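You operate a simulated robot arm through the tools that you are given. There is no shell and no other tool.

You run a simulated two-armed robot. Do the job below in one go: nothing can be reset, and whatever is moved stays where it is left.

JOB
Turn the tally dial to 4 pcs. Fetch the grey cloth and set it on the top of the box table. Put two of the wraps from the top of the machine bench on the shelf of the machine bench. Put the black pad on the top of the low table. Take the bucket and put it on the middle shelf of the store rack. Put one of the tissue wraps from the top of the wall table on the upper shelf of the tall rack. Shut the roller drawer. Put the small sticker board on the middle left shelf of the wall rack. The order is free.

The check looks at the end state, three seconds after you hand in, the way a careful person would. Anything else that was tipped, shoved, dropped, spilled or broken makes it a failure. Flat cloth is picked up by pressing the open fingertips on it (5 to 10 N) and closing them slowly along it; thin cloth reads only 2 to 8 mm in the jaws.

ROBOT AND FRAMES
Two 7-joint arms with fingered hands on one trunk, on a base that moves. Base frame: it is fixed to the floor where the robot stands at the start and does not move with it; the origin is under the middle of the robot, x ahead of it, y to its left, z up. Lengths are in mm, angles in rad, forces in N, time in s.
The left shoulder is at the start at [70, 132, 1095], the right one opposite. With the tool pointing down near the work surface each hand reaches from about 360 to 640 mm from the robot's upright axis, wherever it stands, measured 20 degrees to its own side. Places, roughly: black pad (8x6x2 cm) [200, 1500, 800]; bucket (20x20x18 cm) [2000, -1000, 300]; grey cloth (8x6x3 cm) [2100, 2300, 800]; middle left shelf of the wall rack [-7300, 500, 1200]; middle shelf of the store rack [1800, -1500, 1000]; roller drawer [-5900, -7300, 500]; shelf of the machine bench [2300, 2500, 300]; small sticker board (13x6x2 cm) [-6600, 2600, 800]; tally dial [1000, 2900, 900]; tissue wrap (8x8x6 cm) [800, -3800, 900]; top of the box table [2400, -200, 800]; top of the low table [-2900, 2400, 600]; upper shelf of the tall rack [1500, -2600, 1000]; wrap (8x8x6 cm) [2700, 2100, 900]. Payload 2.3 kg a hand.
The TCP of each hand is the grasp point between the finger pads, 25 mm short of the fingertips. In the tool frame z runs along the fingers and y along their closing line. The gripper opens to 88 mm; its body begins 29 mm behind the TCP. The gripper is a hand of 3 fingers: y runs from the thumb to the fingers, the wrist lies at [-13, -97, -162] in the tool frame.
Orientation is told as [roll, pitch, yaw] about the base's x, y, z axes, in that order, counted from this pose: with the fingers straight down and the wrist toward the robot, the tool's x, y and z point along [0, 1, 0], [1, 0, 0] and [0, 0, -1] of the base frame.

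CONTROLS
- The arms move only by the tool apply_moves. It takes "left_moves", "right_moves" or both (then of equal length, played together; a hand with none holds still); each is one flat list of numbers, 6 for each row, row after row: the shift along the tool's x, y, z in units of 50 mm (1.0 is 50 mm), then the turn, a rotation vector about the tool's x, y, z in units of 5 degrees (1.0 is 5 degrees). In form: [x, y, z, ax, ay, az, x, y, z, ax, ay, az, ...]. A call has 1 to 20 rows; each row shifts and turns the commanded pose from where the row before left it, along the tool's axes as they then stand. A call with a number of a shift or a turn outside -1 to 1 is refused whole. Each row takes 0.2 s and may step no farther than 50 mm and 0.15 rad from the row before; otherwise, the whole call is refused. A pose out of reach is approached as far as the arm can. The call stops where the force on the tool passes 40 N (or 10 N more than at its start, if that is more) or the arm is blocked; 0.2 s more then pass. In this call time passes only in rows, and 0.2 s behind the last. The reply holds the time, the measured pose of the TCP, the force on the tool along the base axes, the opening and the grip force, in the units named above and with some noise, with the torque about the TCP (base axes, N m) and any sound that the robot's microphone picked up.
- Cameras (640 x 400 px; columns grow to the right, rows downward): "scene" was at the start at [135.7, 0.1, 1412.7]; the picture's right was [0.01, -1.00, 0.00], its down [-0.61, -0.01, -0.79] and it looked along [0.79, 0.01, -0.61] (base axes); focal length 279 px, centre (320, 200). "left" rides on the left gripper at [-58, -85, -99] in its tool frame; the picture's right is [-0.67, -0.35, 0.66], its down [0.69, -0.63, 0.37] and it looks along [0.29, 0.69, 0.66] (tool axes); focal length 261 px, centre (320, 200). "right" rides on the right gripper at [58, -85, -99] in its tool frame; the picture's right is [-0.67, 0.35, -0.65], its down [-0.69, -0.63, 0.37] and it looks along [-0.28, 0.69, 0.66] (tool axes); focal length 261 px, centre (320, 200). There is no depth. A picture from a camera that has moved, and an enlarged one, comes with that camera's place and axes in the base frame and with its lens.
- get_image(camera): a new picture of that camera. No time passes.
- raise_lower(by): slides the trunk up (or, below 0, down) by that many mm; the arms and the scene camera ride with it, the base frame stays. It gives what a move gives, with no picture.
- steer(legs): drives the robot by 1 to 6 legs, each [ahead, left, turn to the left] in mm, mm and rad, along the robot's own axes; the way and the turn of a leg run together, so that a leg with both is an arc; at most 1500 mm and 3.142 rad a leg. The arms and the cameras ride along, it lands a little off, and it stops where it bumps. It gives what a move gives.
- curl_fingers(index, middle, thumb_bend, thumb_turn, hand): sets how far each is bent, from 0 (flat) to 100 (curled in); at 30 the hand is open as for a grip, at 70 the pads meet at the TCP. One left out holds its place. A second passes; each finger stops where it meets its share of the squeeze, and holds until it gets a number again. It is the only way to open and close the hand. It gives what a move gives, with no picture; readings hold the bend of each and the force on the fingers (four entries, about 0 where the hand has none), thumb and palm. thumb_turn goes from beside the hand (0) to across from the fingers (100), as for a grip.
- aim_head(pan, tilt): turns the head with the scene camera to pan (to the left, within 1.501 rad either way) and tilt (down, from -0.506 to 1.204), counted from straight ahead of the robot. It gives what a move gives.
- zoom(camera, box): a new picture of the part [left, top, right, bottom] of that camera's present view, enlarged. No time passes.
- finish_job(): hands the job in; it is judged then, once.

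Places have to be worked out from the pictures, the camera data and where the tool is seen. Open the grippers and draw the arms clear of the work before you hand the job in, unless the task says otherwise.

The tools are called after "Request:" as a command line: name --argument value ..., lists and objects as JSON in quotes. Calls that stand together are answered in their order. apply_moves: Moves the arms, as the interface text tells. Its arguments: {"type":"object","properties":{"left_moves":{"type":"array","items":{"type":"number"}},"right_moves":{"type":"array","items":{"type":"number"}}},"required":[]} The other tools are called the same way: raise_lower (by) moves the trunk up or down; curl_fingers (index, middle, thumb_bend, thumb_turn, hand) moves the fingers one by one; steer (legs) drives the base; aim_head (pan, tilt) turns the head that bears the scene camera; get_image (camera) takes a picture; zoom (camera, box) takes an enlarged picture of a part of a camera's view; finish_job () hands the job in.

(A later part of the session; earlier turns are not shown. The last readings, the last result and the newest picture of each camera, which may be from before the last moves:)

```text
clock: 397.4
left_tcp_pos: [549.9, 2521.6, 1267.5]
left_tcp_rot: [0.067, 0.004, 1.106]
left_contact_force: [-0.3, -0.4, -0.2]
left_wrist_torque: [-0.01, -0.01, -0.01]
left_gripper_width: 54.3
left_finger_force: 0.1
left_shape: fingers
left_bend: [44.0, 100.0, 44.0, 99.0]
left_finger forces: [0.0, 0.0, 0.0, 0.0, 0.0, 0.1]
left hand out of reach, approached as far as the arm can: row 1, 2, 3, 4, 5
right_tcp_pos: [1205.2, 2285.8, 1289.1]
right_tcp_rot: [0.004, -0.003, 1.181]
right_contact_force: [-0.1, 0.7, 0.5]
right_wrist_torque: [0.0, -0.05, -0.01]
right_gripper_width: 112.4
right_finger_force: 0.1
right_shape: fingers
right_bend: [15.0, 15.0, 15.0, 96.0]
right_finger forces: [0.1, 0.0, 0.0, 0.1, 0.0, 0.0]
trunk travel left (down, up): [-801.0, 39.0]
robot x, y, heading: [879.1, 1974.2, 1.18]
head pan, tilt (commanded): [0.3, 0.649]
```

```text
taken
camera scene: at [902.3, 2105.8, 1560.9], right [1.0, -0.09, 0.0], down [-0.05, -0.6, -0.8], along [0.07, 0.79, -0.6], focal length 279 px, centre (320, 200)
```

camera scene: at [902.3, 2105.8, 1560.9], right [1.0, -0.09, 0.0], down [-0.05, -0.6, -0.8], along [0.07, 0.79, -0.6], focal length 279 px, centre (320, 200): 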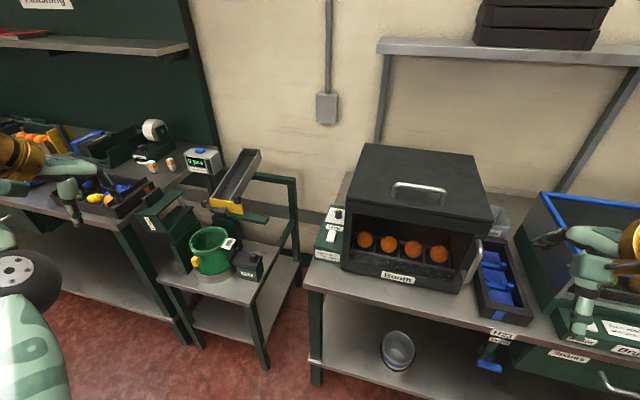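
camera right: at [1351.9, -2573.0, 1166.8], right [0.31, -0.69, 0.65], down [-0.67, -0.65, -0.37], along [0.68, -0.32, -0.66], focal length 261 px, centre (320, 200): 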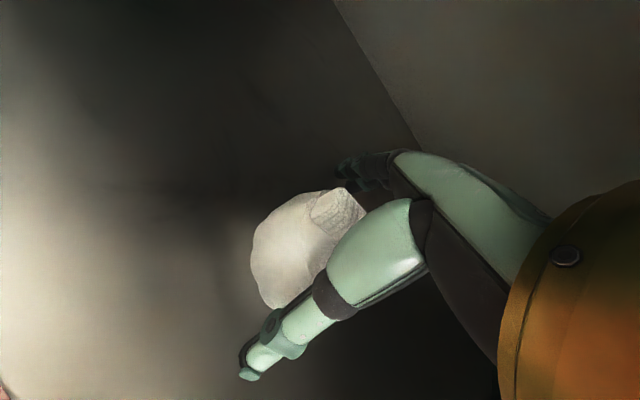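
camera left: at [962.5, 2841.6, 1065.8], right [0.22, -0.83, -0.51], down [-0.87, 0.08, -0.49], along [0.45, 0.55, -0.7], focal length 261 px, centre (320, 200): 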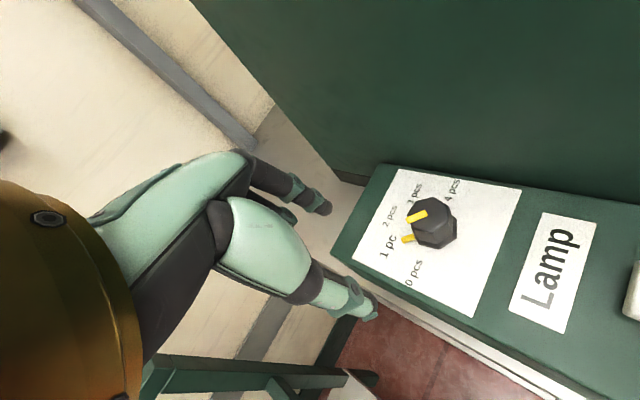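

I try rotating the hand about its wrist (keeping the wrist in place) to make the elbow flex, first clockwise about the vertical.

Request:
apply_moves --left_moves '[-0.169, 0.023, 0, 0, 0, 1, -0.169, 0.023, 0, 0, 0, 1, -0.169, 0.023, 0, 0, 0, 1, -0.169, 0.023, 0, 0, 0, 1]'

Request:
apply_moves --left_moves '[0, -0.5, 0, 0, 0, 0]'

Request:
apply_moves --left_moves '[0, -0.283, 0.169, 1, 0, 0, 0, -0.283, 0.169, 1, 0, 0, 0, -0.283, 0.169, 1, 0, 0]'

Request:
apply_moves --left_moves '[0, -0.5, 0, 0, 0, 0]'

```text
clock: 398.4
left_tcp_pos: [583.0, 2507.9, 1264.6]
left_tcp_rot: [0.063, 0.026, 0.755]
left_contact_force: [-0.6, 0.1, -0.1]
left_wrist_torque: [-0.01, 0.0, 0.01]
left_gripper_width: 54.3
left_finger_force: 0.2
left_shape: fingers
left_bend: [44.0, 100.0, 44.0, 99.0]
left_finger forces: [0.1, 0.1, 0.0, 0.0, 0.0, 0.0]
right_tcp_pos: [1208.4, 2287.4, 1287.6]
right_tcp_rot: [0.005, 0.0, 1.18]
right_contact_force: [-0.2, 1.2, -0.3]
right_wrist_torque: [-0.01, -0.01, 0.02]
right_gripper_width: 112.5
right_finger_force: 0.1
right_shape: fingers
right_bend: [15.0, 15.0, 15.0, 96.0]
right_finger forces: [0.1, 0.0, 0.1, 0.0, 0.0, 0.0]
trunk travel left (down, up): [-801.0, 39.0]
robot x, y, heading: [877.0, 1976.9, 1.178]
head pan, tilt (commanded): [0.3, 0.649]
```

```text
clock: 398.8
left_tcp_pos: [563.0, 2490.0, 1265.3]
left_tcp_rot: [0.061, 0.026, 0.76]
left_contact_force: [0.5, -0.3, -0.5]
left_wrist_torque: [0.01, 0.0, 0.01]
left_gripper_width: 54.4
left_finger_force: 0.1
left_shape: fingers
left_bend: [44.0, 100.0, 44.0, 99.0]
left_finger forces: [0.0, 0.0, 0.1, 0.0, 0.0, 0.0]
right_tcp_pos: [1205.0, 2286.5, 1288.7]
right_tcp_rot: [0.003, -0.002, 1.18]
right_contact_force: [-0.4, 0.2, 0.6]
right_wrist_torque: [0.03, -0.02, 0.03]
right_gripper_width: 112.5
right_finger_force: 0.1
right_shape: fingers
right_bend: [15.0, 15.0, 15.0, 96.0]
right_finger forces: [0.1, 0.0, 0.0, 0.1, 0.1, 0.1]
trunk travel left (down, up): [-801.0, 39.0]
robot x, y, heading: [878.3, 1973.9, 1.178]
head pan, tilt (commanded): [0.3, 0.649]
```

```text
clock: 399.6
left_tcp_pos: [530.5, 2462.7, 1246.1]
left_tcp_rot: [0.063, 0.29, 0.774]
left_contact_force: [0.1, 0.6, 0.2]
left_wrist_torque: [-0.01, 0.0, 0.0]
left_gripper_width: 54.1
left_finger_force: 0.2
left_shape: fingers
left_bend: [44.0, 100.0, 44.0, 99.0]
left_finger forces: [0.0, 0.0, 0.0, 0.0, 0.0, 0.0]
right_tcp_pos: [1208.5, 2286.6, 1288.4]
right_tcp_rot: [0.002, -0.001, 1.18]
right_contact_force: [-1.4, 0.3, 0.4]
right_wrist_torque: [-0.03, 0.01, 0.0]
right_gripper_width: 112.2
right_finger_force: 0.0
right_shape: fingers
right_bend: [15.0, 15.0, 15.0, 96.0]
right_finger forces: [0.0, 0.0, 0.1, 0.0, 0.1, 0.0]
trunk travel left (down, up): [-801.0, 39.0]
robot x, y, heading: [877.2, 1977.1, 1.177]
head pan, tilt (commanded): [0.3, 0.649]
```

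```text
clock: 399.9
left_tcp_pos: [511.2, 2443.9, 1252.0]
left_tcp_rot: [0.065, 0.288, 0.777]
left_contact_force: [-0.2, -0.1, 0.7]
left_wrist_torque: [0.01, -0.05, -0.01]
left_gripper_width: 54.1
left_finger_force: 0.0
left_shape: fingers
left_bend: [44.0, 100.0, 44.0, 99.0]
left_finger forces: [0.1, 0.0, 0.0, 0.0, 0.0, 0.0]
right_tcp_pos: [1205.3, 2285.6, 1288.3]
right_tcp_rot: [0.004, -0.001, 1.181]
right_contact_force: [0.6, -0.1, -0.1]
right_wrist_torque: [-0.01, -0.01, -0.03]
right_gripper_width: 112.4
right_finger_force: 0.1
right_shape: fingers
right_bend: [15.0, 15.0, 15.0, 96.0]
right_finger forces: [0.0, 0.0, 0.0, 0.0, 0.0, 0.0]
trunk travel left (down, up): [-801.0, 39.0]
robot x, y, heading: [879.1, 1975.2, 1.178]
head pan, tilt (commanded): [0.3, 0.649]
```

That freed it: inward moves work again. I level the hand first, then bring it to the front in easy steps.

Request:
apply_moves --left_moves '[0, 0, 0, -1, 0, 0, 0, 0, 0, -1, 0, 0, 0, 0, 0, -1, 0, 0, 0, 0, 0, -0.3, 0, 0]'

Request:
apply_moves --left_moves '[-0.72, 0.3, 0, 0, 0, 0, -0.72, 0.3, 0, 0, 0, 0, -0.72, 0.3, 0, 0, 0, 0, -0.72, 0.3, 0, 0, 0, 0]'

Request:
get_image --camera "scene"

```text
clock: 400.9
left_tcp_pos: [508.4, 2449.1, 1257.6]
left_tcp_rot: [0.062, 0.0, 0.757]
left_contact_force: [0.0, -0.3, 0.8]
left_wrist_torque: [-0.01, 0.02, 0.01]
left_gripper_width: 54.2
left_finger_force: 0.0
left_shape: fingers
left_bend: [44.0, 100.0, 44.0, 99.0]
left_finger forces: [0.1, 0.1, 0.1, 0.1, 0.0, 0.1]
left hand out of reach, approached as far as the arm can: row 2
right_tcp_pos: [1208.8, 2287.3, 1288.0]
right_tcp_rot: [0.004, 0.0, 1.178]
right_contact_force: [-1.1, 0.4, -0.7]
right_wrist_torque: [-0.03, -0.01, -0.01]
right_gripper_width: 112.5
right_finger_force: 0.1
right_shape: fingers
right_bend: [15.0, 15.0, 15.0, 96.0]
right_finger forces: [0.0, 0.0, 0.0, 0.0, 0.0, 0.1]
trunk travel left (down, up): [-801.0, 39.0]
robot x, y, heading: [881.9, 1972.9, 1.179]
head pan, tilt (commanded): [0.3, 0.649]
```

```text
clock: 401.9
left_tcp_pos: [555.1, 2466.8, 1295.2]
left_tcp_rot: [0.059, 0.002, 0.756]
left_contact_force: [0.3, 0.0, 0.6]
left_wrist_torque: [0.05, -0.02, -0.01]
left_gripper_width: 54.4
left_finger_force: 0.1
left_shape: fingers
left_bend: [44.0, 100.0, 44.0, 99.0]
left_finger forces: [0.1, 0.0, 0.1, 0.2, 0.1, 0.0]
left hand out of reach, approached as far as the arm can: row 1, 2, 3, 4
right_tcp_pos: [1208.4, 2285.4, 1288.0]
right_tcp_rot: [0.004, -0.001, 1.181]
right_contact_force: [-0.2, 0.4, -0.6]
right_wrist_torque: [0.0, -0.02, 0.01]
right_gripper_width: 112.4
right_finger_force: 0.2
right_shape: fingers
right_bend: [15.0, 15.0, 15.0, 96.0]
right_finger forces: [0.0, 0.0, 0.0, 0.0, 0.0, 0.1]
trunk travel left (down, up): [-801.0, 39.0]
robot x, y, heading: [878.2, 1975.7, 1.179]
head pan, tilt (commanded): [0.3, 0.649]
```

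```text
taken
camera scene: at [905.1, 2107.2, 1560.7], right [1.0, -0.09, 0.0], down [-0.06, -0.6, -0.8], along [0.07, 0.79, -0.6], focal length 279 px, centre (320, 200)
```

scene: 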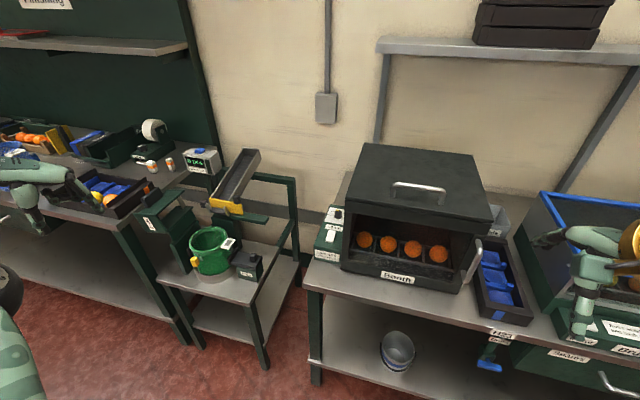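

It straightened again. I repeat the clockwise wrist rotation that freed it, and this time fold the arm well inward before anything else.

Request:
apply_moves --left_moves '[-0.169, 0.023, 0, 0, 0, 1, -0.169, 0.023, 0, 0, 0, 1, -0.169, 0.023, 0, 0, 0, 1, -0.169, 0.023, 0, 0, 0, 1]'

Request:
apply_moves --left_moves '[0, -0.7, 0, 0, 0, 0, 0, -0.7, 0, 0, 0, 0, 0, -0.7, 0, 0, 0, 0]'

Request:
get_image --camera "left"

```text
clock: 402.9
left_tcp_pos: [574.9, 2443.0, 1286.7]
left_tcp_rot: [0.019, 0.009, 0.442]
left_contact_force: [-0.7, 0.0, -0.3]
left_wrist_torque: [0.0, 0.01, -0.01]
left_gripper_width: 54.6
left_finger_force: 0.1
left_shape: fingers
left_bend: [44.0, 100.0, 44.0, 99.0]
left_finger forces: [0.0, 0.0, 0.0, 0.0, 0.0, 0.1]
left hand out of reach, approached as far as the arm can: row 4
right_tcp_pos: [1207.0, 2285.5, 1288.5]
right_tcp_rot: [0.002, 0.0, 1.181]
right_contact_force: [-0.6, -0.3, 0.8]
right_wrist_torque: [0.0, 0.03, -0.05]
right_gripper_width: 112.5
right_finger_force: 0.0
right_shape: fingers
right_bend: [15.0, 15.0, 15.0, 96.0]
right_finger forces: [0.0, 0.1, 0.0, 0.0, 0.0, 0.0]
trunk travel left (down, up): [-801.0, 39.0]
robot x, y, heading: [879.2, 1972.4, 1.18]
head pan, tilt (commanded): [0.3, 0.649]
```

```text
clock: 403.8
left_tcp_pos: [544.9, 2419.7, 1286.8]
left_tcp_rot: [0.053, 0.021, 0.41]
left_contact_force: [0.3, -0.3, -0.4]
left_wrist_torque: [0.0, 0.01, -0.01]
left_gripper_width: 54.3
left_finger_force: 0.1
left_shape: fingers
left_bend: [44.0, 100.0, 44.0, 99.0]
left_finger forces: [0.0, 0.0, 0.0, 0.1, 0.1, 0.1]
left hand out of reach, approached as far as the arm can: row 1, 2, 3
right_tcp_pos: [1208.0, 2286.7, 1287.4]
right_tcp_rot: [0.004, -0.001, 1.18]
right_contact_force: [0.4, -0.5, -1.3]
right_wrist_torque: [-0.01, 0.0, -0.01]
right_gripper_width: 112.1
right_finger_force: 0.1
right_shape: fingers
right_bend: [15.0, 15.0, 15.0, 96.0]
right_finger forces: [0.0, 0.0, 0.1, 0.0, 0.0, 0.0]
trunk travel left (down, up): [-801.0, 39.0]
robot x, y, heading: [882.3, 1975.1, 1.176]
head pan, tilt (commanded): [0.3, 0.649]
```

```text
taken
camera left: at [491.6, 2326.3, 1384.7], right [-0.08, -0.73, -0.68], down [-0.86, 0.39, -0.32], along [0.5, 0.56, -0.66], focal length 261 px, centre (320, 200)
```

left: 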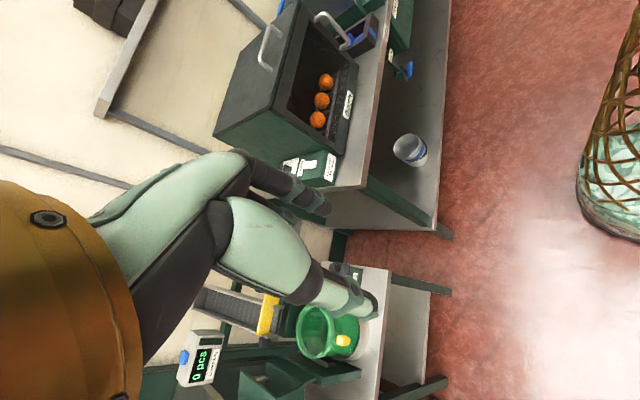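

I see: with the hand turned, "inward" for this arm is now to the right, back and down. I command that true inward direction.

Request:
apply_moves --left_moves '[-0.54, 0.26, 0.29, 0, 0, 0, -0.54, 0.26, 0.29, 0, 0, 0, -0.54, 0.26, 0.29, 0, 0, 0]'

Request:
get_image --camera "scene"

```text
clock: 404.6
left_tcp_pos: [543.0, 2417.4, 1286.2]
left_tcp_rot: [0.051, 0.019, 0.41]
left_contact_force: [0.6, -0.1, 0.5]
left_wrist_torque: [0.0, -0.04, 0.0]
left_gripper_width: 54.1
left_finger_force: 0.1
left_shape: fingers
left_bend: [44.0, 100.0, 44.0, 99.0]
left_finger forces: [0.0, 0.0, 0.1, 0.1, 0.0, 0.0]
left hand out of reach, approached as far as the arm can: row 1, 2, 3
right_tcp_pos: [1206.9, 2285.6, 1288.6]
right_tcp_rot: [0.003, 0.001, 1.179]
right_contact_force: [-0.1, -0.3, -0.4]
right_wrist_torque: [0.01, -0.01, 0.0]
right_gripper_width: 112.4
right_finger_force: 0.0
right_shape: fingers
right_bend: [15.0, 15.0, 15.0, 96.0]
right_finger forces: [0.0, 0.1, 0.1, 0.0, 0.1, 0.0]
trunk travel left (down, up): [-801.0, 39.0]
robot x, y, heading: [876.6, 1974.5, 1.178]
head pan, tilt (commanded): [0.3, 0.649]
```

```text
taken
camera scene: at [904.3, 2107.2, 1560.7], right [1.0, -0.09, 0.0], down [-0.05, -0.6, -0.8], along [0.07, 0.79, -0.6], focal length 279 px, centre (320, 200)
```

scene: 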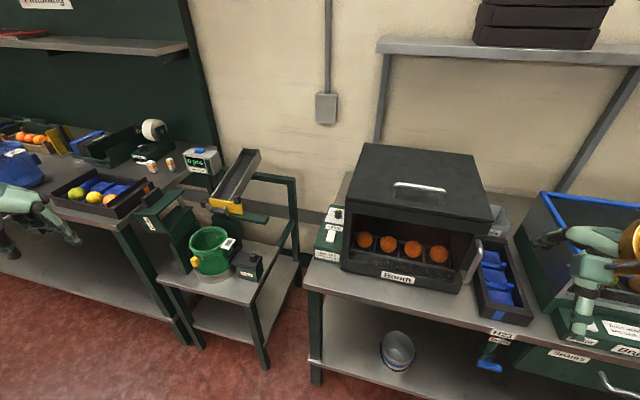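

Radial moves do nothing at this stretched position. I probe small rotations about the wrist on the other axes, followed by an inward step, to find one that flexes the elbow.

Request:
apply_moves --left_moves '[0, -0.283, 0.169, 1, 0, 0, 0, -0.283, 0.169, 1, 0, 0, 0, -0.283, 0.169, 1, 0, 0]'

Request:
apply_moves --left_moves '[-0.54, 0.26, 0.29, 0, 0, 0, -0.54, 0.26, 0.29, 0, 0, 0]'

Request:
apply_moves --left_moves '[0.283, 0, -0.023, 0, 1, 0, 0.283, 0, -0.023, 0, 1, 0, 0.283, 0, -0.023, 0, 1, 0]'

Request:
apply_moves --left_moves '[-0.54, 0.26, 0.29, 0, 0, 0, -0.54, 0.26, 0.29, 0, 0, 0]'

```text
clock: 405.4
left_tcp_pos: [500.6, 2401.1, 1266.3]
left_tcp_rot: [0.06, 0.283, 0.424]
left_contact_force: [0.5, 0.2, -0.2]
left_wrist_torque: [-0.04, 0.01, 0.01]
left_gripper_width: 54.4
left_finger_force: 0.1
left_shape: fingers
left_bend: [44.0, 100.0, 44.0, 99.0]
left_finger forces: [0.0, 0.0, 0.1, 0.0, 0.0, 0.0]
right_tcp_pos: [1206.3, 2285.3, 1289.4]
right_tcp_rot: [0.004, 0.002, 1.179]
right_contact_force: [-0.3, -0.1, 0.4]
right_wrist_torque: [0.01, -0.01, 0.0]
right_gripper_width: 112.3
right_finger_force: 0.1
right_shape: fingers
right_bend: [15.0, 15.0, 15.0, 96.0]
right_finger forces: [0.1, 0.1, 0.0, 0.0, 0.0, 0.0]
trunk travel left (down, up): [-801.0, 39.0]
robot x, y, heading: [878.3, 1974.1, 1.182]
head pan, tilt (commanded): [0.3, 0.649]
```

```text
clock: 405.9
left_tcp_pos: [500.7, 2401.2, 1265.9]
left_tcp_rot: [0.059, 0.283, 0.424]
left_contact_force: [0.0, -0.4, -0.4]
left_wrist_torque: [-0.01, 0.02, -0.01]
left_gripper_width: 54.3
left_finger_force: 0.0
left_shape: fingers
left_bend: [44.0, 100.0, 44.0, 99.0]
left_finger forces: [0.0, 0.0, 0.0, 0.1, 0.0, 0.1]
left hand out of reach, approached as far as the arm can: row 1, 2
right_tcp_pos: [1207.0, 2286.9, 1289.3]
right_tcp_rot: [0.005, 0.002, 1.181]
right_contact_force: [-0.4, 0.4, -0.8]
right_wrist_torque: [-0.03, -0.01, 0.0]
right_gripper_width: 112.2
right_finger_force: 0.0
right_shape: fingers
right_bend: [15.0, 15.0, 15.0, 96.0]
right_finger forces: [0.0, 0.0, 0.1, 0.0, 0.1, 0.1]
trunk travel left (down, up): [-801.0, 39.0]
robot x, y, heading: [877.8, 1976.6, 1.182]
head pan, tilt (commanded): [0.3, 0.649]
```

```text
clock: 406.8
left_tcp_pos: [486.6, 2439.1, 1274.5]
left_tcp_rot: [0.321, 0.281, 0.424]
left_contact_force: [0.2, -0.4, -0.8]
left_wrist_torque: [0.0, -0.01, 0.0]
left_gripper_width: 54.3
left_finger_force: 0.1
left_shape: fingers
left_bend: [44.0, 100.0, 44.0, 99.0]
left_finger forces: [0.0, 0.0, 0.1, 0.0, 0.1, 0.1]
right_tcp_pos: [1206.8, 2285.9, 1287.5]
right_tcp_rot: [0.004, -0.002, 1.178]
right_contact_force: [-0.3, 0.7, -0.8]
right_wrist_torque: [-0.01, -0.01, 0.01]
right_gripper_width: 112.1
right_finger_force: 0.0
right_shape: fingers
right_bend: [15.0, 15.0, 15.0, 96.0]
right_finger forces: [0.0, 0.1, 0.0, 0.0, 0.1, 0.1]
trunk travel left (down, up): [-801.0, 39.0]
robot x, y, heading: [879.0, 1976.3, 1.176]
head pan, tilt (commanded): [0.3, 0.649]
```

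```text
clock: 407.4
left_tcp_pos: [486.1, 2439.0, 1274.9]
left_tcp_rot: [0.322, 0.283, 0.422]
left_contact_force: [-0.2, -0.3, 0.7]
left_wrist_torque: [0.0, -0.01, 0.03]
left_gripper_width: 54.4
left_finger_force: 0.1
left_shape: fingers
left_bend: [44.0, 100.0, 44.0, 99.0]
left_finger forces: [0.0, 0.1, 0.0, 0.0, 0.0, 0.0]
left hand out of reach, approached as far as the arm can: row 1, 2
right_tcp_pos: [1206.4, 2285.8, 1287.7]
right_tcp_rot: [0.005, 0.0, 1.18]
right_contact_force: [0.0, 0.3, -0.9]
right_wrist_torque: [0.0, 0.02, 0.0]
right_gripper_width: 112.6
right_finger_force: 0.0
right_shape: fingers
right_bend: [15.0, 15.0, 15.0, 96.0]
right_finger forces: [0.1, 0.0, 0.1, 0.0, 0.1, 0.0]
trunk travel left (down, up): [-801.0, 39.0]
robot x, y, heading: [879.2, 1978.5, 1.181]
head pan, tilt (commanded): [0.3, 0.649]
```

I test the opposite rotations too.

Request:
apply_moves --left_moves '[-0.283, 0, 0.023, 0, -1, 0, -0.283, 0, 0.023, 0, -1, 0, -0.283, 0, 0.023, 0, -1, 0, -0.283, 0, 0.023, 0, -1, 0, -0.283, 0, 0.023, 0, -1, 0, -0.283, 0, 0.023, 0, -1, 0]'

Request:
apply_moves --left_moves '[-0.54, 0.26, 0.29, 0, 0, 0, -0.54, 0.26, 0.29, 0, 0, 0]'

Request:
apply_moves --left_moves '[0, 0.283, -0.169, -1, 0, 0, 0, 0.283, -0.169, -1, 0, 0, 0, 0.283, -0.169, -1, 0, 0, 0, 0.283, -0.169, -1, 0, 0, 0, 0.283, -0.169, -1, 0, 0]'

Request:
apply_moves --left_moves '[-0.54, 0.26, 0.29, 0, 0, 0, -0.54, 0.26, 0.29, 0, 0, 0]'

Request:
get_image --camera "left"

```text
clock: 408.8
left_tcp_pos: [517.5, 2362.6, 1260.5]
left_tcp_rot: [-0.201, 0.284, 0.426]
left_contact_force: [-0.3, 0.1, -0.5]
left_wrist_torque: [-0.01, -0.03, -0.01]
left_gripper_width: 54.3
left_finger_force: 0.0
left_shape: fingers
left_bend: [44.0, 100.0, 44.0, 99.0]
left_finger forces: [0.1, 0.0, 0.0, 0.1, 0.0, 0.0]
right_tcp_pos: [1205.8, 2286.2, 1287.7]
right_tcp_rot: [0.004, 0.0, 1.18]
right_contact_force: [0.3, 0.2, 0.1]
right_wrist_torque: [-0.01, 0.02, -0.03]
right_gripper_width: 112.3
right_finger_force: 0.0
right_shape: fingers
right_bend: [15.0, 15.0, 15.0, 96.0]
right_finger forces: [0.0, 0.0, 0.0, 0.0, 0.0, 0.1]
trunk travel left (down, up): [-801.0, 39.0]
robot x, y, heading: [878.6, 1977.1, 1.182]
head pan, tilt (commanded): [0.3, 0.649]
```

```text
clock: 409.4
left_tcp_pos: [560.8, 2316.1, 1239.3]
left_tcp_rot: [-0.196, 0.286, 0.428]
left_contact_force: [0.0, -0.6, 1.0]
left_wrist_torque: [-0.01, 0.01, -0.01]
left_gripper_width: 54.5
left_finger_force: 0.0
left_shape: fingers
left_bend: [44.0, 100.0, 44.0, 99.0]
left_finger forces: [0.0, 0.0, 0.1, 0.1, 0.0, 0.0]
right_tcp_pos: [1208.7, 2284.0, 1288.2]
right_tcp_rot: [0.006, -0.001, 1.18]
right_contact_force: [0.0, 0.3, 0.7]
right_wrist_torque: [0.03, 0.03, -0.05]
right_gripper_width: 112.6
right_finger_force: 0.1
right_shape: fingers
right_bend: [15.0, 15.0, 15.0, 96.0]
right_finger forces: [0.0, 0.0, 0.0, 0.1, 0.0, 0.0]
trunk travel left (down, up): [-801.0, 39.0]
robot x, y, heading: [877.2, 1977.4, 1.18]
head pan, tilt (commanded): [0.3, 0.649]
```

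```text
clock: 410.6
left_tcp_pos: [622.6, 2358.5, 1269.6]
left_tcp_rot: [-0.195, -0.148, 0.513]
left_contact_force: [-0.4, 0.1, 0.4]
left_wrist_torque: [-0.01, 0.03, 0.01]
left_gripper_width: 54.3
left_finger_force: 0.1
left_shape: fingers
left_bend: [44.0, 100.0, 44.0, 99.0]
left_finger forces: [0.0, 0.1, 0.0, 0.0, 0.0, 0.1]
right_tcp_pos: [1207.7, 2286.0, 1288.5]
right_tcp_rot: [0.003, 0.001, 1.179]
right_contact_force: [-0.1, 0.6, 0.3]
right_wrist_torque: [0.0, 0.02, -0.01]
right_gripper_width: 112.3
right_finger_force: 0.1
right_shape: fingers
right_bend: [15.0, 15.0, 15.0, 96.0]
right_finger forces: [0.0, 0.0, 0.0, 0.0, 0.1, 0.0]
trunk travel left (down, up): [-801.0, 39.0]
robot x, y, heading: [880.7, 1973.3, 1.179]
head pan, tilt (commanded): [0.3, 0.649]
```

```text
clock: 411.1
left_tcp_pos: [678.7, 2321.0, 1256.8]
left_tcp_rot: [-0.195, -0.142, 0.508]
left_contact_force: [0.6, -0.5, 0.3]
left_wrist_torque: [-0.01, 0.01, 0.0]
left_gripper_width: 54.2
left_finger_force: 0.1
left_shape: fingers
left_bend: [44.0, 100.0, 44.0, 99.0]
left_finger forces: [0.0, 0.1, 0.1, 0.1, 0.1, 0.0]
right_tcp_pos: [1209.0, 2284.0, 1286.7]
right_tcp_rot: [0.005, -0.001, 1.181]
right_contact_force: [-0.8, 0.1, -0.8]
right_wrist_torque: [-0.01, 0.03, 0.01]
right_gripper_width: 112.6
right_finger_force: 0.0
right_shape: fingers
right_bend: [15.0, 15.0, 15.0, 96.0]
right_finger forces: [0.1, 0.1, 0.0, 0.0, 0.1, 0.1]
trunk travel left (down, up): [-801.0, 39.0]
robot x, y, heading: [876.4, 1975.9, 1.183]
head pan, tilt (commanded): [0.3, 0.649]
```

```text
taken
camera left: at [608.2, 2237.0, 1351.0], right [0.15, -0.82, -0.56], down [-0.78, 0.26, -0.58], along [0.61, 0.52, -0.6], focal length 261 px, centre (320, 200)
```

left: 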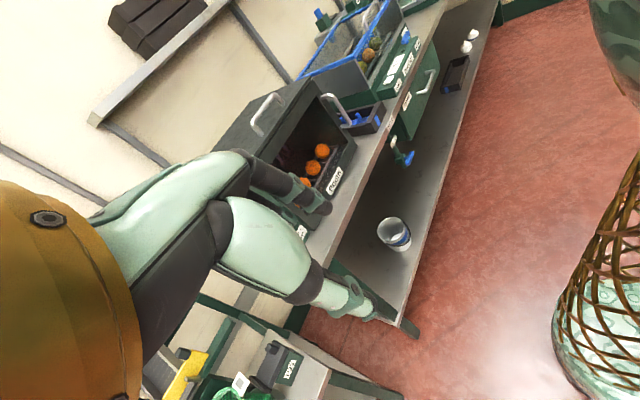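

That freed it: leaning the hand left flexes the elbow, and inward moves work again. I bring the hand forward-right to its normal place in front of me.

Request:
apply_moves --left_moves '[0, 0.75, 0.1, 0, 0, 0, 0, 0.75, 0.1, 0, 0, 0, 0, 0.75, 0.1, 0, 0, 0]'

Request:
apply_moves --left_moves '[0, 0, 0, -0.1, 0, -0.98, 0, 0, 0, -0.1, 0, -0.98, 0, 0, 0, -0.1, 0, -0.98, 0, 0, 0, -0.1, 0, -0.98]'

Request:
get_image --camera "scene"

```text
clock: 411.9
left_tcp_pos: [778.7, 2374.2, 1258.3]
left_tcp_rot: [-0.194, -0.144, 0.51]
left_contact_force: [-0.4, -0.7, 0.7]
left_wrist_torque: [-0.01, 0.0, 0.0]
left_gripper_width: 54.0
left_finger_force: 0.1
left_shape: fingers
left_bend: [44.0, 100.0, 44.0, 99.0]
left_finger forces: [0.1, 0.1, 0.0, 0.1, 0.0, 0.1]
right_tcp_pos: [1207.4, 2285.6, 1287.4]
right_tcp_rot: [0.005, -0.001, 1.18]
right_contact_force: [0.0, 0.3, 0.2]
right_wrist_torque: [-0.01, -0.01, -0.02]
right_gripper_width: 112.3
right_finger_force: 0.1
right_shape: fingers
right_bend: [15.0, 15.0, 15.0, 96.0]
right_finger forces: [0.0, 0.1, 0.1, 0.0, 0.1, 0.0]
trunk travel left (down, up): [-801.0, 39.0]
robot x, y, heading: [879.4, 1975.9, 1.182]
head pan, tilt (commanded): [0.3, 0.649]
```

```text
clock: 412.9
left_tcp_pos: [776.6, 2373.4, 1256.9]
left_tcp_rot: [-0.239, -0.105, 0.858]
left_contact_force: [0.1, -0.5, 0.7]
left_wrist_torque: [0.02, -0.03, 0.0]
left_gripper_width: 54.4
left_finger_force: 0.1
left_shape: fingers
left_bend: [44.0, 100.0, 44.0, 99.0]
left_finger forces: [0.1, 0.0, 0.1, 0.0, 0.1, 0.1]
right_tcp_pos: [1207.6, 2286.3, 1288.3]
right_tcp_rot: [0.004, 0.0, 1.18]
right_contact_force: [0.2, 0.0, -0.9]
right_wrist_torque: [-0.02, 0.04, 0.0]
right_gripper_width: 112.5
right_finger_force: 0.0
right_shape: fingers
right_bend: [15.0, 15.0, 15.0, 96.0]
right_finger forces: [0.0, 0.0, 0.1, 0.0, 0.0, 0.0]
trunk travel left (down, up): [-801.0, 39.0]
robot x, y, heading: [877.9, 1975.2, 1.178]
head pan, tilt (commanded): [0.3, 0.649]
```

```text
taken
camera scene: at [904.7, 2106.7, 1560.8], right [1.0, -0.09, 0.0], down [-0.06, -0.6, -0.8], along [0.07, 0.79, -0.6], focal length 279 px, centre (320, 200)
```

scene: 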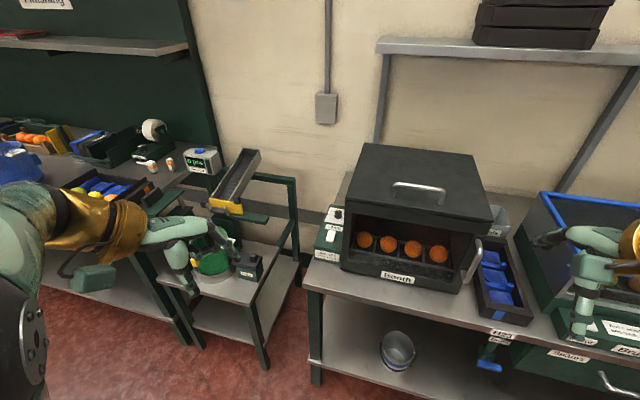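

The elbow is bent again. I finish turning the hand straight and level it.

Request:
apply_moves --left_moves '[0, 0, 0, -0.15, 0, -0.95, 0, 0, 0, -0.15, 0, -0.95, 0, 0, 0, -0.15, 0, -0.95, 0, 0, 0, -0.1, 0, -0.7]'

Request:
apply_moves --left_moves '[0, 0, 0, 0, 0.9, 0, 0, 0, 0, 0, 0.9, 0, 0, 0, 0, 0, 0.9, 0]'

Request:
get_image --camera "scene"

```text
clock: 413.9
left_tcp_pos: [776.1, 2374.6, 1257.4]
left_tcp_rot: [-0.268, -0.072, 1.168]
left_contact_force: [0.8, 0.1, -0.2]
left_wrist_torque: [0.0, 0.02, 0.01]
left_gripper_width: 54.3
left_finger_force: 0.0
left_shape: fingers
left_bend: [44.0, 100.0, 44.0, 99.0]
left_finger forces: [0.0, 0.0, 0.1, 0.1, 0.1, 0.0]
right_tcp_pos: [1207.2, 2285.2, 1287.6]
right_tcp_rot: [0.005, 0.0, 1.179]
right_contact_force: [-0.4, 0.7, 0.8]
right_wrist_torque: [0.0, 0.0, 0.01]
right_gripper_width: 112.3
right_finger_force: 0.1
right_shape: fingers
right_bend: [15.0, 15.0, 15.0, 96.0]
right_finger forces: [0.1, 0.0, 0.0, 0.0, 0.0, 0.0]
trunk travel left (down, up): [-801.0, 39.0]
robot x, y, heading: [879.9, 1974.6, 1.18]
head pan, tilt (commanded): [0.3, 0.649]
```

```text
clock: 414.8
left_tcp_pos: [761.8, 2393.6, 1251.8]
left_tcp_rot: [-0.032, -0.072, 1.167]
left_contact_force: [-0.3, -0.5, -0.5]
left_wrist_torque: [0.01, 0.03, -0.03]
left_gripper_width: 54.3
left_finger_force: 0.1
left_shape: fingers
left_bend: [44.0, 100.0, 44.0, 99.0]
left_finger forces: [0.0, 0.0, 0.0, 0.0, 0.1, 0.1]
left hand out of reach, approached as far as the arm can: row 2, 3
right_tcp_pos: [1206.9, 2285.8, 1287.1]
right_tcp_rot: [0.004, 0.0, 1.18]
right_contact_force: [-0.4, -0.1, -0.4]
right_wrist_torque: [0.0, 0.04, 0.01]
right_gripper_width: 112.6
right_finger_force: 0.0
right_shape: fingers
right_bend: [15.0, 15.0, 15.0, 96.0]
right_finger forces: [0.0, 0.1, 0.0, 0.0, 0.0, 0.0]
trunk travel left (down, up): [-801.0, 39.0]
robot x, y, heading: [878.3, 1973.2, 1.181]
head pan, tilt (commanded): [0.3, 0.649]
```

```text
taken
camera scene: at [904.1, 2107.5, 1560.7], right [1.0, -0.09, 0.0], down [-0.05, -0.6, -0.8], along [0.07, 0.79, -0.6], focal length 279 px, centre (320, 200)
```

scene: 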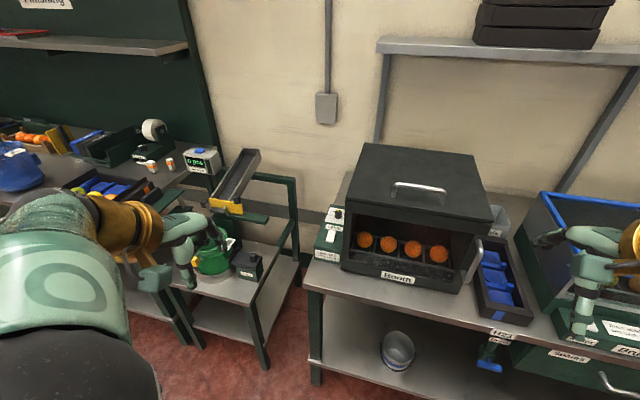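

The hand is level again but too close to my body (343 mm). I move it 110 mm forward and check that it behaves.

Request:
apply_moves --left_moves '[-0.2, 0.55, 0, 0, 0, 0, -0.2, 0.55, 0, 0, 0, 0, -0.2, 0.55, 0, 0, 0, 0, -0.2, 0.55, 0, 0, 0, 0]'

Request:
apply_moves --left_moves '[0, 0, 0, 0.8, 0.3, -0.15, 0, 0, 0.5, 0, 0, 0, 0, 0, 0.5, 0, 0, 0]'

Request:
get_image --camera "scene"

```text
clock: 415.8
left_tcp_pos: [842.8, 2481.1, 1260.1]
left_tcp_rot: [-0.031, -0.073, 1.167]
left_contact_force: [0.6, -0.5, -0.3]
left_wrist_torque: [0.01, 0.01, 0.03]
left_gripper_width: 54.0
left_finger_force: 0.1
left_shape: fingers
left_bend: [44.0, 100.0, 44.0, 99.0]
left_finger forces: [0.0, 0.0, 0.0, 0.1, 0.0, 0.0]
right_tcp_pos: [1207.3, 2288.4, 1287.0]
right_tcp_rot: [0.005, 0.001, 1.179]
right_contact_force: [-0.8, 0.3, 0.9]
right_wrist_torque: [0.02, -0.03, 0.0]
right_gripper_width: 112.4
right_finger_force: 0.1
right_shape: fingers
right_bend: [15.0, 15.0, 15.0, 96.0]
right_finger forces: [0.0, 0.0, 0.0, 0.1, 0.1, 0.1]
trunk travel left (down, up): [-801.0, 39.0]
robot x, y, heading: [879.3, 1973.2, 1.185]
head pan, tilt (commanded): [0.3, 0.649]
```

```text
clock: 416.6
left_tcp_pos: [840.5, 2480.0, 1211.5]
left_tcp_rot: [-0.006, -0.004, 1.182]
left_contact_force: [-0.1, 0.1, -0.3]
left_wrist_torque: [-0.01, -0.02, 0.01]
left_gripper_width: 54.3
left_finger_force: 0.1
left_shape: fingers
left_bend: [44.0, 100.0, 44.0, 99.0]
left_finger forces: [0.0, 0.1, 0.1, 0.0, 0.1, 0.0]
right_tcp_pos: [1207.9, 2286.5, 1288.6]
right_tcp_rot: [0.004, -0.002, 1.18]
right_contact_force: [-0.4, -1.1, 0.8]
right_wrist_torque: [0.0, 0.04, -0.01]
right_gripper_width: 112.2
right_finger_force: 0.0
right_shape: fingers
right_bend: [15.0, 15.0, 15.0, 96.0]
right_finger forces: [0.0, 0.0, 0.1, 0.1, 0.0, 0.0]
trunk travel left (down, up): [-801.0, 39.0]
robot x, y, heading: [875.7, 1972.5, 1.177]
head pan, tilt (commanded): [0.3, 0.649]
```

```text
taken
camera scene: at [903.5, 2107.8, 1560.7], right [1.0, -0.09, 0.0], down [-0.05, -0.6, -0.8], along [0.07, 0.79, -0.61], focal length 279 px, centre (320, 200)
```

scene: 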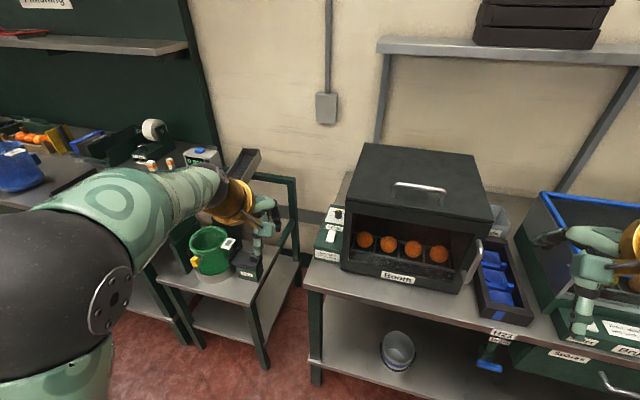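

The arm is back in its normal shape. To avoid that trap I'll stand turned 0.33 rad to the right for the remaining turns, so the wrist stays within its easy range; I drive to just short of that stance.

Request:
steer --legs '[[0, 0, -0.33], [0, 350, 0], [180, 0, 0]]'

Request:
aim_head --pan 0.2 --tilt 0.65

Request:
get_image --camera "scene"

Request:
get_image --camera "left"

```text
clock: 421.0
left_tcp_pos: [858.8, 2826.0, 1212.2]
left_tcp_rot: [-0.004, -0.007, 0.853]
left_contact_force: [-0.6, -0.2, 0.2]
left_wrist_torque: [-0.01, -0.01, 0.0]
left_gripper_width: 54.0
left_finger_force: 0.0
left_shape: fingers
left_bend: [44.0, 100.0, 44.0, 99.0]
left_finger forces: [0.1, 0.0, 0.0, 0.0, 0.0, 0.0]
right_tcp_pos: [1143.5, 2525.6, 1290.3]
right_tcp_rot: [0.003, -0.002, 0.852]
right_contact_force: [-0.9, 0.1, -0.1]
right_wrist_torque: [0.0, 0.0, 0.0]
right_gripper_width: 112.4
right_finger_force: 0.0
right_shape: fingers
right_bend: [15.0, 15.0, 15.0, 96.0]
right_finger forces: [0.0, 0.0, 0.0, 0.0, 0.1, 0.0]
trunk travel left (down, up): [-801.0, 39.0]
robot x, y, heading: [731.3, 2336.7, 0.848]
head pan, tilt (commanded): [0.3, 0.649]
```

```text
clock: 421.6
left_tcp_pos: [861.4, 2828.3, 1212.1]
left_tcp_rot: [-0.005, -0.004, 0.852]
left_contact_force: [0.1, -0.1, -0.5]
left_wrist_torque: [0.05, 0.03, -0.01]
left_gripper_width: 54.2
left_finger_force: 0.1
left_shape: fingers
left_bend: [44.0, 100.0, 44.0, 99.0]
left_finger forces: [0.0, 0.0, 0.0, 0.1, 0.0, 0.0]
right_tcp_pos: [1145.8, 2526.7, 1288.4]
right_tcp_rot: [0.004, -0.001, 0.851]
right_contact_force: [0.0, 0.0, -0.2]
right_wrist_torque: [-0.01, 0.05, -0.01]
right_gripper_width: 112.3
right_finger_force: 0.0
right_shape: fingers
right_bend: [15.0, 15.0, 15.0, 96.0]
right_finger forces: [0.0, 0.1, 0.1, 0.0, 0.1, 0.0]
trunk travel left (down, up): [-801.0, 39.0]
robot x, y, heading: [737.4, 2338.0, 0.848]
head pan, tilt (commanded): [0.201, 0.649]
```

```text
taken
camera scene: at [808.7, 2450.7, 1560.8], right [0.87, -0.5, 0.0], down [-0.3, -0.52, -0.8], along [0.39, 0.69, -0.6], focal length 279 px, centre (320, 200)
```

scene: 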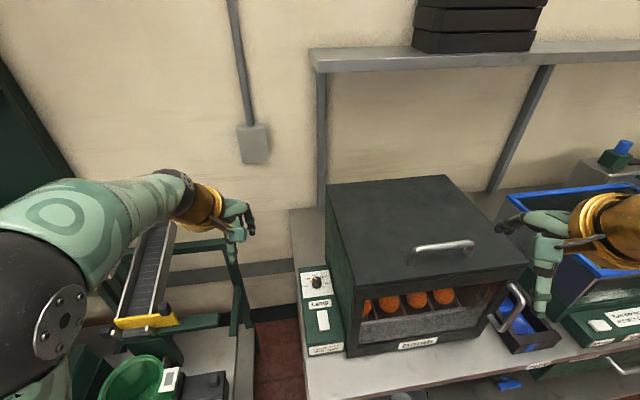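

```text
taken
camera left: at [847.6, 2723.9, 1311.1], right [0.28, -0.7, -0.65], down [-0.93, -0.02, -0.37], along [0.25, 0.71, -0.66], focal length 261 px, centre (320, 200)
```

left: 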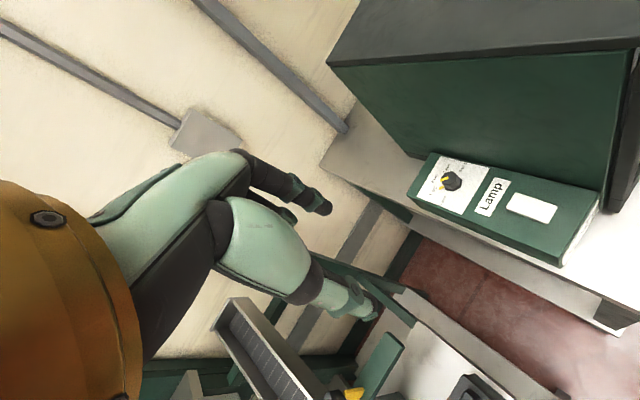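

From this stance both the scene camera and the hand camera see the dial. I zoom in to read it.

Request:
zoom --camera "scene" --box '[295, 260, 345, 310]'

Request:
zoom --camera "left" --box '[410, 145, 510, 225]'

```text
8.00 times, centred on (320, 285) of scene
camera zoom: at [808.7, 2450.7, 1560.8], right [0.87, -0.5, 0.0], down [-0.3, -0.52, -0.8], along [0.39, 0.69, -0.6], focal length 2235 px, centre (320, -480)
```

zoom: 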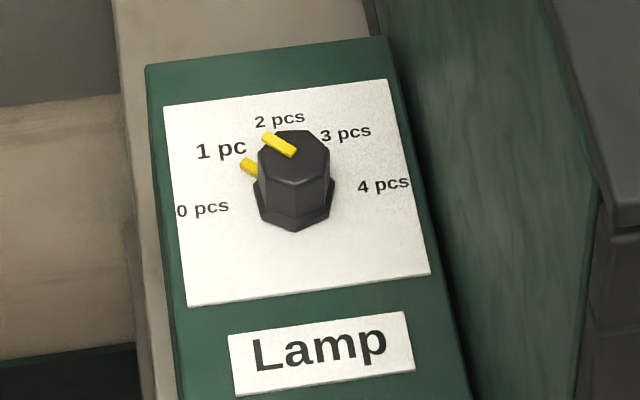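

```text
5.00 times, centred on (460, 185) of left
camera zoom: at [847.6, 2723.9, 1311.1], right [0.28, -0.7, -0.65], down [-0.93, -0.02, -0.37], along [0.25, 0.71, -0.66], focal length 1303 px, centre (-380, 275)
```

zoom: 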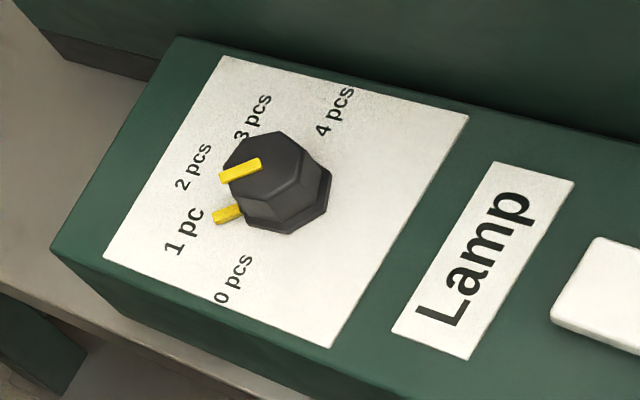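

The dial has five marks 45° apart: 0 left, 2 at the back, 4 right; the pointer now stands at about 138° (just by 1 pc), so 138° more clockwise is needed. I roll 120 mm closer.

Request:
steer --legs '[[120, 0, 0]]'

Request:
get_image --camera "scene"

```text
clock: 422.9
left_tcp_pos: [936.8, 2913.9, 1212.9]
left_tcp_rot: [-0.005, -0.008, 0.851]
left_contact_force: [0.2, 0.5, -0.2]
left_wrist_torque: [0.04, 0.0, -0.01]
left_gripper_width: 54.2
left_finger_force: 0.1
left_shape: fingers
left_bend: [44.0, 100.0, 44.0, 99.0]
left_finger forces: [0.0, 0.0, 0.0, 0.1, 0.0, 0.0]
right_tcp_pos: [1221.2, 2612.8, 1290.3]
right_tcp_rot: [0.004, -0.005, 0.853]
right_contact_force: [0.6, 0.2, -0.2]
right_wrist_torque: [-0.01, -0.03, -0.02]
right_gripper_width: 112.5
right_finger_force: 0.0
right_shape: fingers
right_bend: [15.0, 15.0, 15.0, 96.0]
right_finger forces: [0.1, 0.0, 0.0, 0.1, 0.0, 0.0]
trunk travel left (down, up): [-801.0, 39.0]
robot x, y, heading: [809.5, 2427.2, 0.853]
head pan, tilt (commanded): [0.201, 0.649]
```

```text
taken
camera scene: at [883.9, 2536.9, 1561.3], right [0.87, -0.5, 0.0], down [-0.3, -0.52, -0.8], along [0.4, 0.69, -0.6], focal length 279 px, centre (320, 200)
```

scene: 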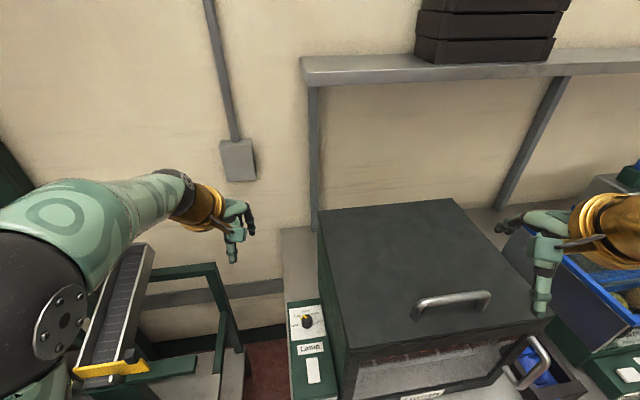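

I set the hand's orientation (closing line nearly along the bench depth, leaning 12° left) and bring it above the knob, still high.

Request:
apply_moves --left_moves '[0, 0, 0, 0, 0, -1, 0, 0, 0, 0, 0, -1, 0, 0, 0, 0, 0, -1, 0, 0, 0, 0, -0.8, 0, 0, 0, 0, 0, -0.8, 0, 0, 0, 0, 0, -0.8, 0, -0.696, 0.049, 0.148, 0, 0, 0, -0.696, 0.049, 0.148, 0, 0, 0, -0.696, 0.049, 0.148, 0, 0, 0]'

Request:
apply_moves --left_moves '[0.165, 0, 0.776, 0, 0, 0, 0.165, 0, 0.776, 0, 0, 0, 0.165, 0, 0.776, 0, 0, 0, 0.165, 0, 0.776, 0, 0, 0]'

Request:
get_image --camera "left"

Request:
get_image --camera "scene"

```text
clock: 424.9
left_tcp_pos: [1040.5, 2877.2, 1211.8]
left_tcp_rot: [-0.215, 0.0, 1.114]
left_contact_force: [-0.6, -0.1, -0.3]
left_wrist_torque: [0.0, -0.01, -0.02]
left_gripper_width: 54.5
left_finger_force: 0.1
left_shape: fingers
left_bend: [44.0, 100.0, 44.0, 99.0]
left_finger forces: [0.0, 0.1, 0.1, 0.0, 0.0, 0.0]
right_tcp_pos: [1224.4, 2617.5, 1288.6]
right_tcp_rot: [0.006, -0.001, 0.853]
right_contact_force: [0.6, -0.3, 0.0]
right_wrist_torque: [-0.04, 0.05, -0.01]
right_gripper_width: 112.7
right_finger_force: 0.0
right_shape: fingers
right_bend: [15.0, 15.0, 15.0, 96.0]
right_finger forces: [0.0, 0.0, 0.1, 0.1, 0.0, 0.0]
trunk travel left (down, up): [-801.0, 39.0]
robot x, y, heading: [813.4, 2430.3, 0.853]
head pan, tilt (commanded): [0.201, 0.649]
```

```text
clock: 425.9
left_tcp_pos: [1040.5, 2878.1, 1053.3]
left_tcp_rot: [-0.217, 0.0, 1.114]
left_contact_force: [0.1, 0.8, 0.0]
left_wrist_torque: [-0.01, 0.01, -0.03]
left_gripper_width: 54.3
left_finger_force: 0.1
left_shape: fingers
left_bend: [44.0, 100.0, 44.0, 99.0]
left_finger forces: [0.1, 0.0, 0.1, 0.0, 0.1, 0.0]
right_tcp_pos: [1224.8, 2618.9, 1287.4]
right_tcp_rot: [0.002, 0.0, 0.851]
right_contact_force: [0.7, 0.3, 0.6]
right_wrist_torque: [0.0, -0.02, 0.03]
right_gripper_width: 112.5
right_finger_force: 0.1
right_shape: fingers
right_bend: [15.0, 15.0, 15.0, 96.0]
right_finger forces: [0.1, 0.0, 0.0, 0.0, 0.1, 0.0]
trunk travel left (down, up): [-801.0, 39.0]
robot x, y, heading: [809.8, 2429.4, 0.85]
head pan, tilt (commanded): [0.201, 0.649]
```

```text
taken
camera left: at [1033.5, 2784.4, 1162.3], right [0.56, -0.66, -0.5], down [-0.81, -0.3, -0.51], along [0.18, 0.68, -0.71], focal length 261 px, centre (320, 200)
```

left: 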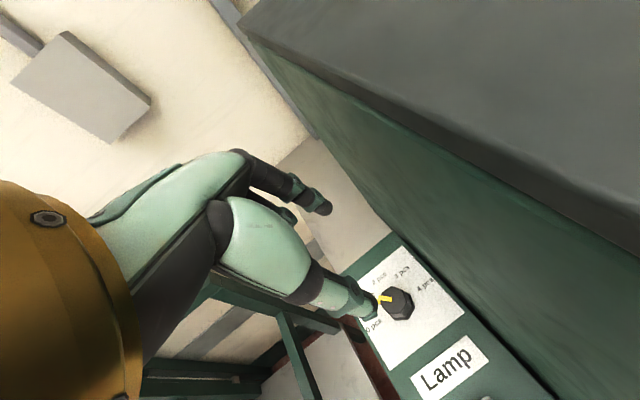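

```text
taken
camera scene: at [888.2, 2542.6, 1560.6], right [0.87, -0.5, 0.0], down [-0.3, -0.53, -0.8], along [0.39, 0.69, -0.61], focal length 279 px, centre (320, 200)
```

scene: 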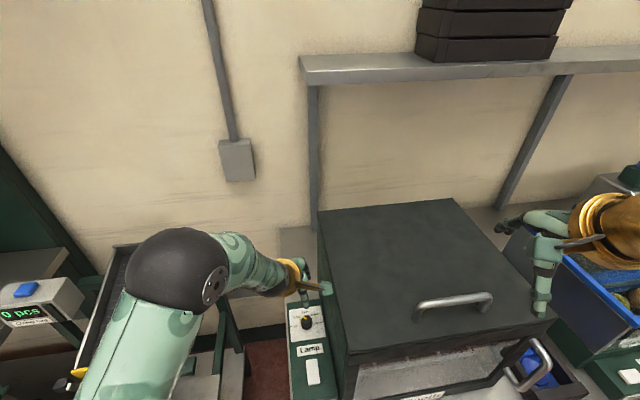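

Well placed above the dial. I descend 118 mm to just above the knob and check.

Request:
apply_moves --left_moves '[0.18, -0.033, 0.767, 0, 0, 0, 0.18, -0.033, 0.767, 0, 0, 0, 0.18, -0.033, 0.767, 0, 0, 0]'

Request:
zoom --camera "left" --box '[240, 130, 440, 330]'

Request:
zoom --camera "scene" --box '[240, 230, 400, 350]'

```text
clock: 426.7
left_tcp_pos: [1037.3, 2872.8, 934.4]
left_tcp_rot: [-0.216, 0.0, 1.113]
left_contact_force: [0.8, 0.2, 0.2]
left_wrist_torque: [-0.05, 0.03, -0.03]
left_gripper_width: 54.3
left_finger_force: 0.0
left_shape: fingers
left_bend: [44.0, 100.0, 44.0, 99.0]
left_finger forces: [0.0, 0.1, 0.1, 0.0, 0.0, 0.0]
right_tcp_pos: [1224.1, 2618.7, 1287.8]
right_tcp_rot: [0.004, 0.0, 0.851]
right_contact_force: [-0.7, -0.1, -0.1]
right_wrist_torque: [-0.01, -0.02, 0.0]
right_gripper_width: 112.5
right_finger_force: 0.1
right_shape: fingers
right_bend: [15.0, 15.0, 15.0, 96.0]
right_finger forces: [0.0, 0.1, 0.0, 0.0, 0.0, 0.0]
trunk travel left (down, up): [-801.0, 39.0]
robot x, y, heading: [814.3, 2425.1, 0.852]
head pan, tilt (commanded): [0.201, 0.649]
```

```text
2.00 times, centred on (340, 230) of left
camera zoom: at [1030.3, 2780.0, 1043.1], right [0.56, -0.66, -0.5], down [-0.81, -0.3, -0.51], along [0.18, 0.68, -0.71], focal length 521 px, centre (280, 140)
```

zoom: 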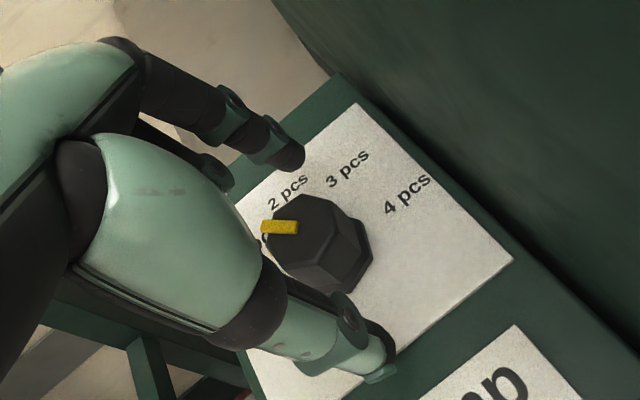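

```text
3.33 times, centred on (320, 290) of scene
camera zoom: at [888.0, 2542.0, 1560.7], right [0.87, -0.5, 0.0], down [-0.3, -0.53, -0.8], along [0.39, 0.69, -0.61], focal length 931 px, centre (320, -100)
```

zoom: 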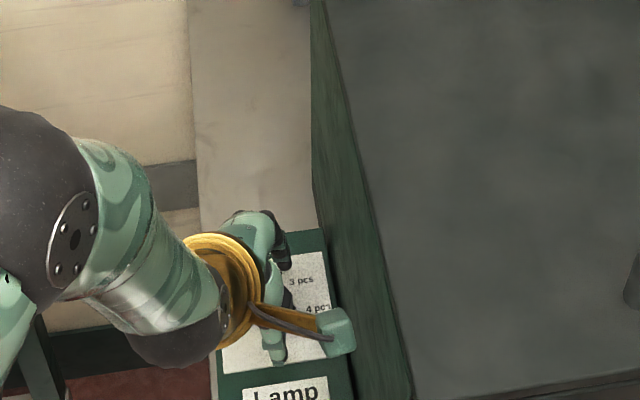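

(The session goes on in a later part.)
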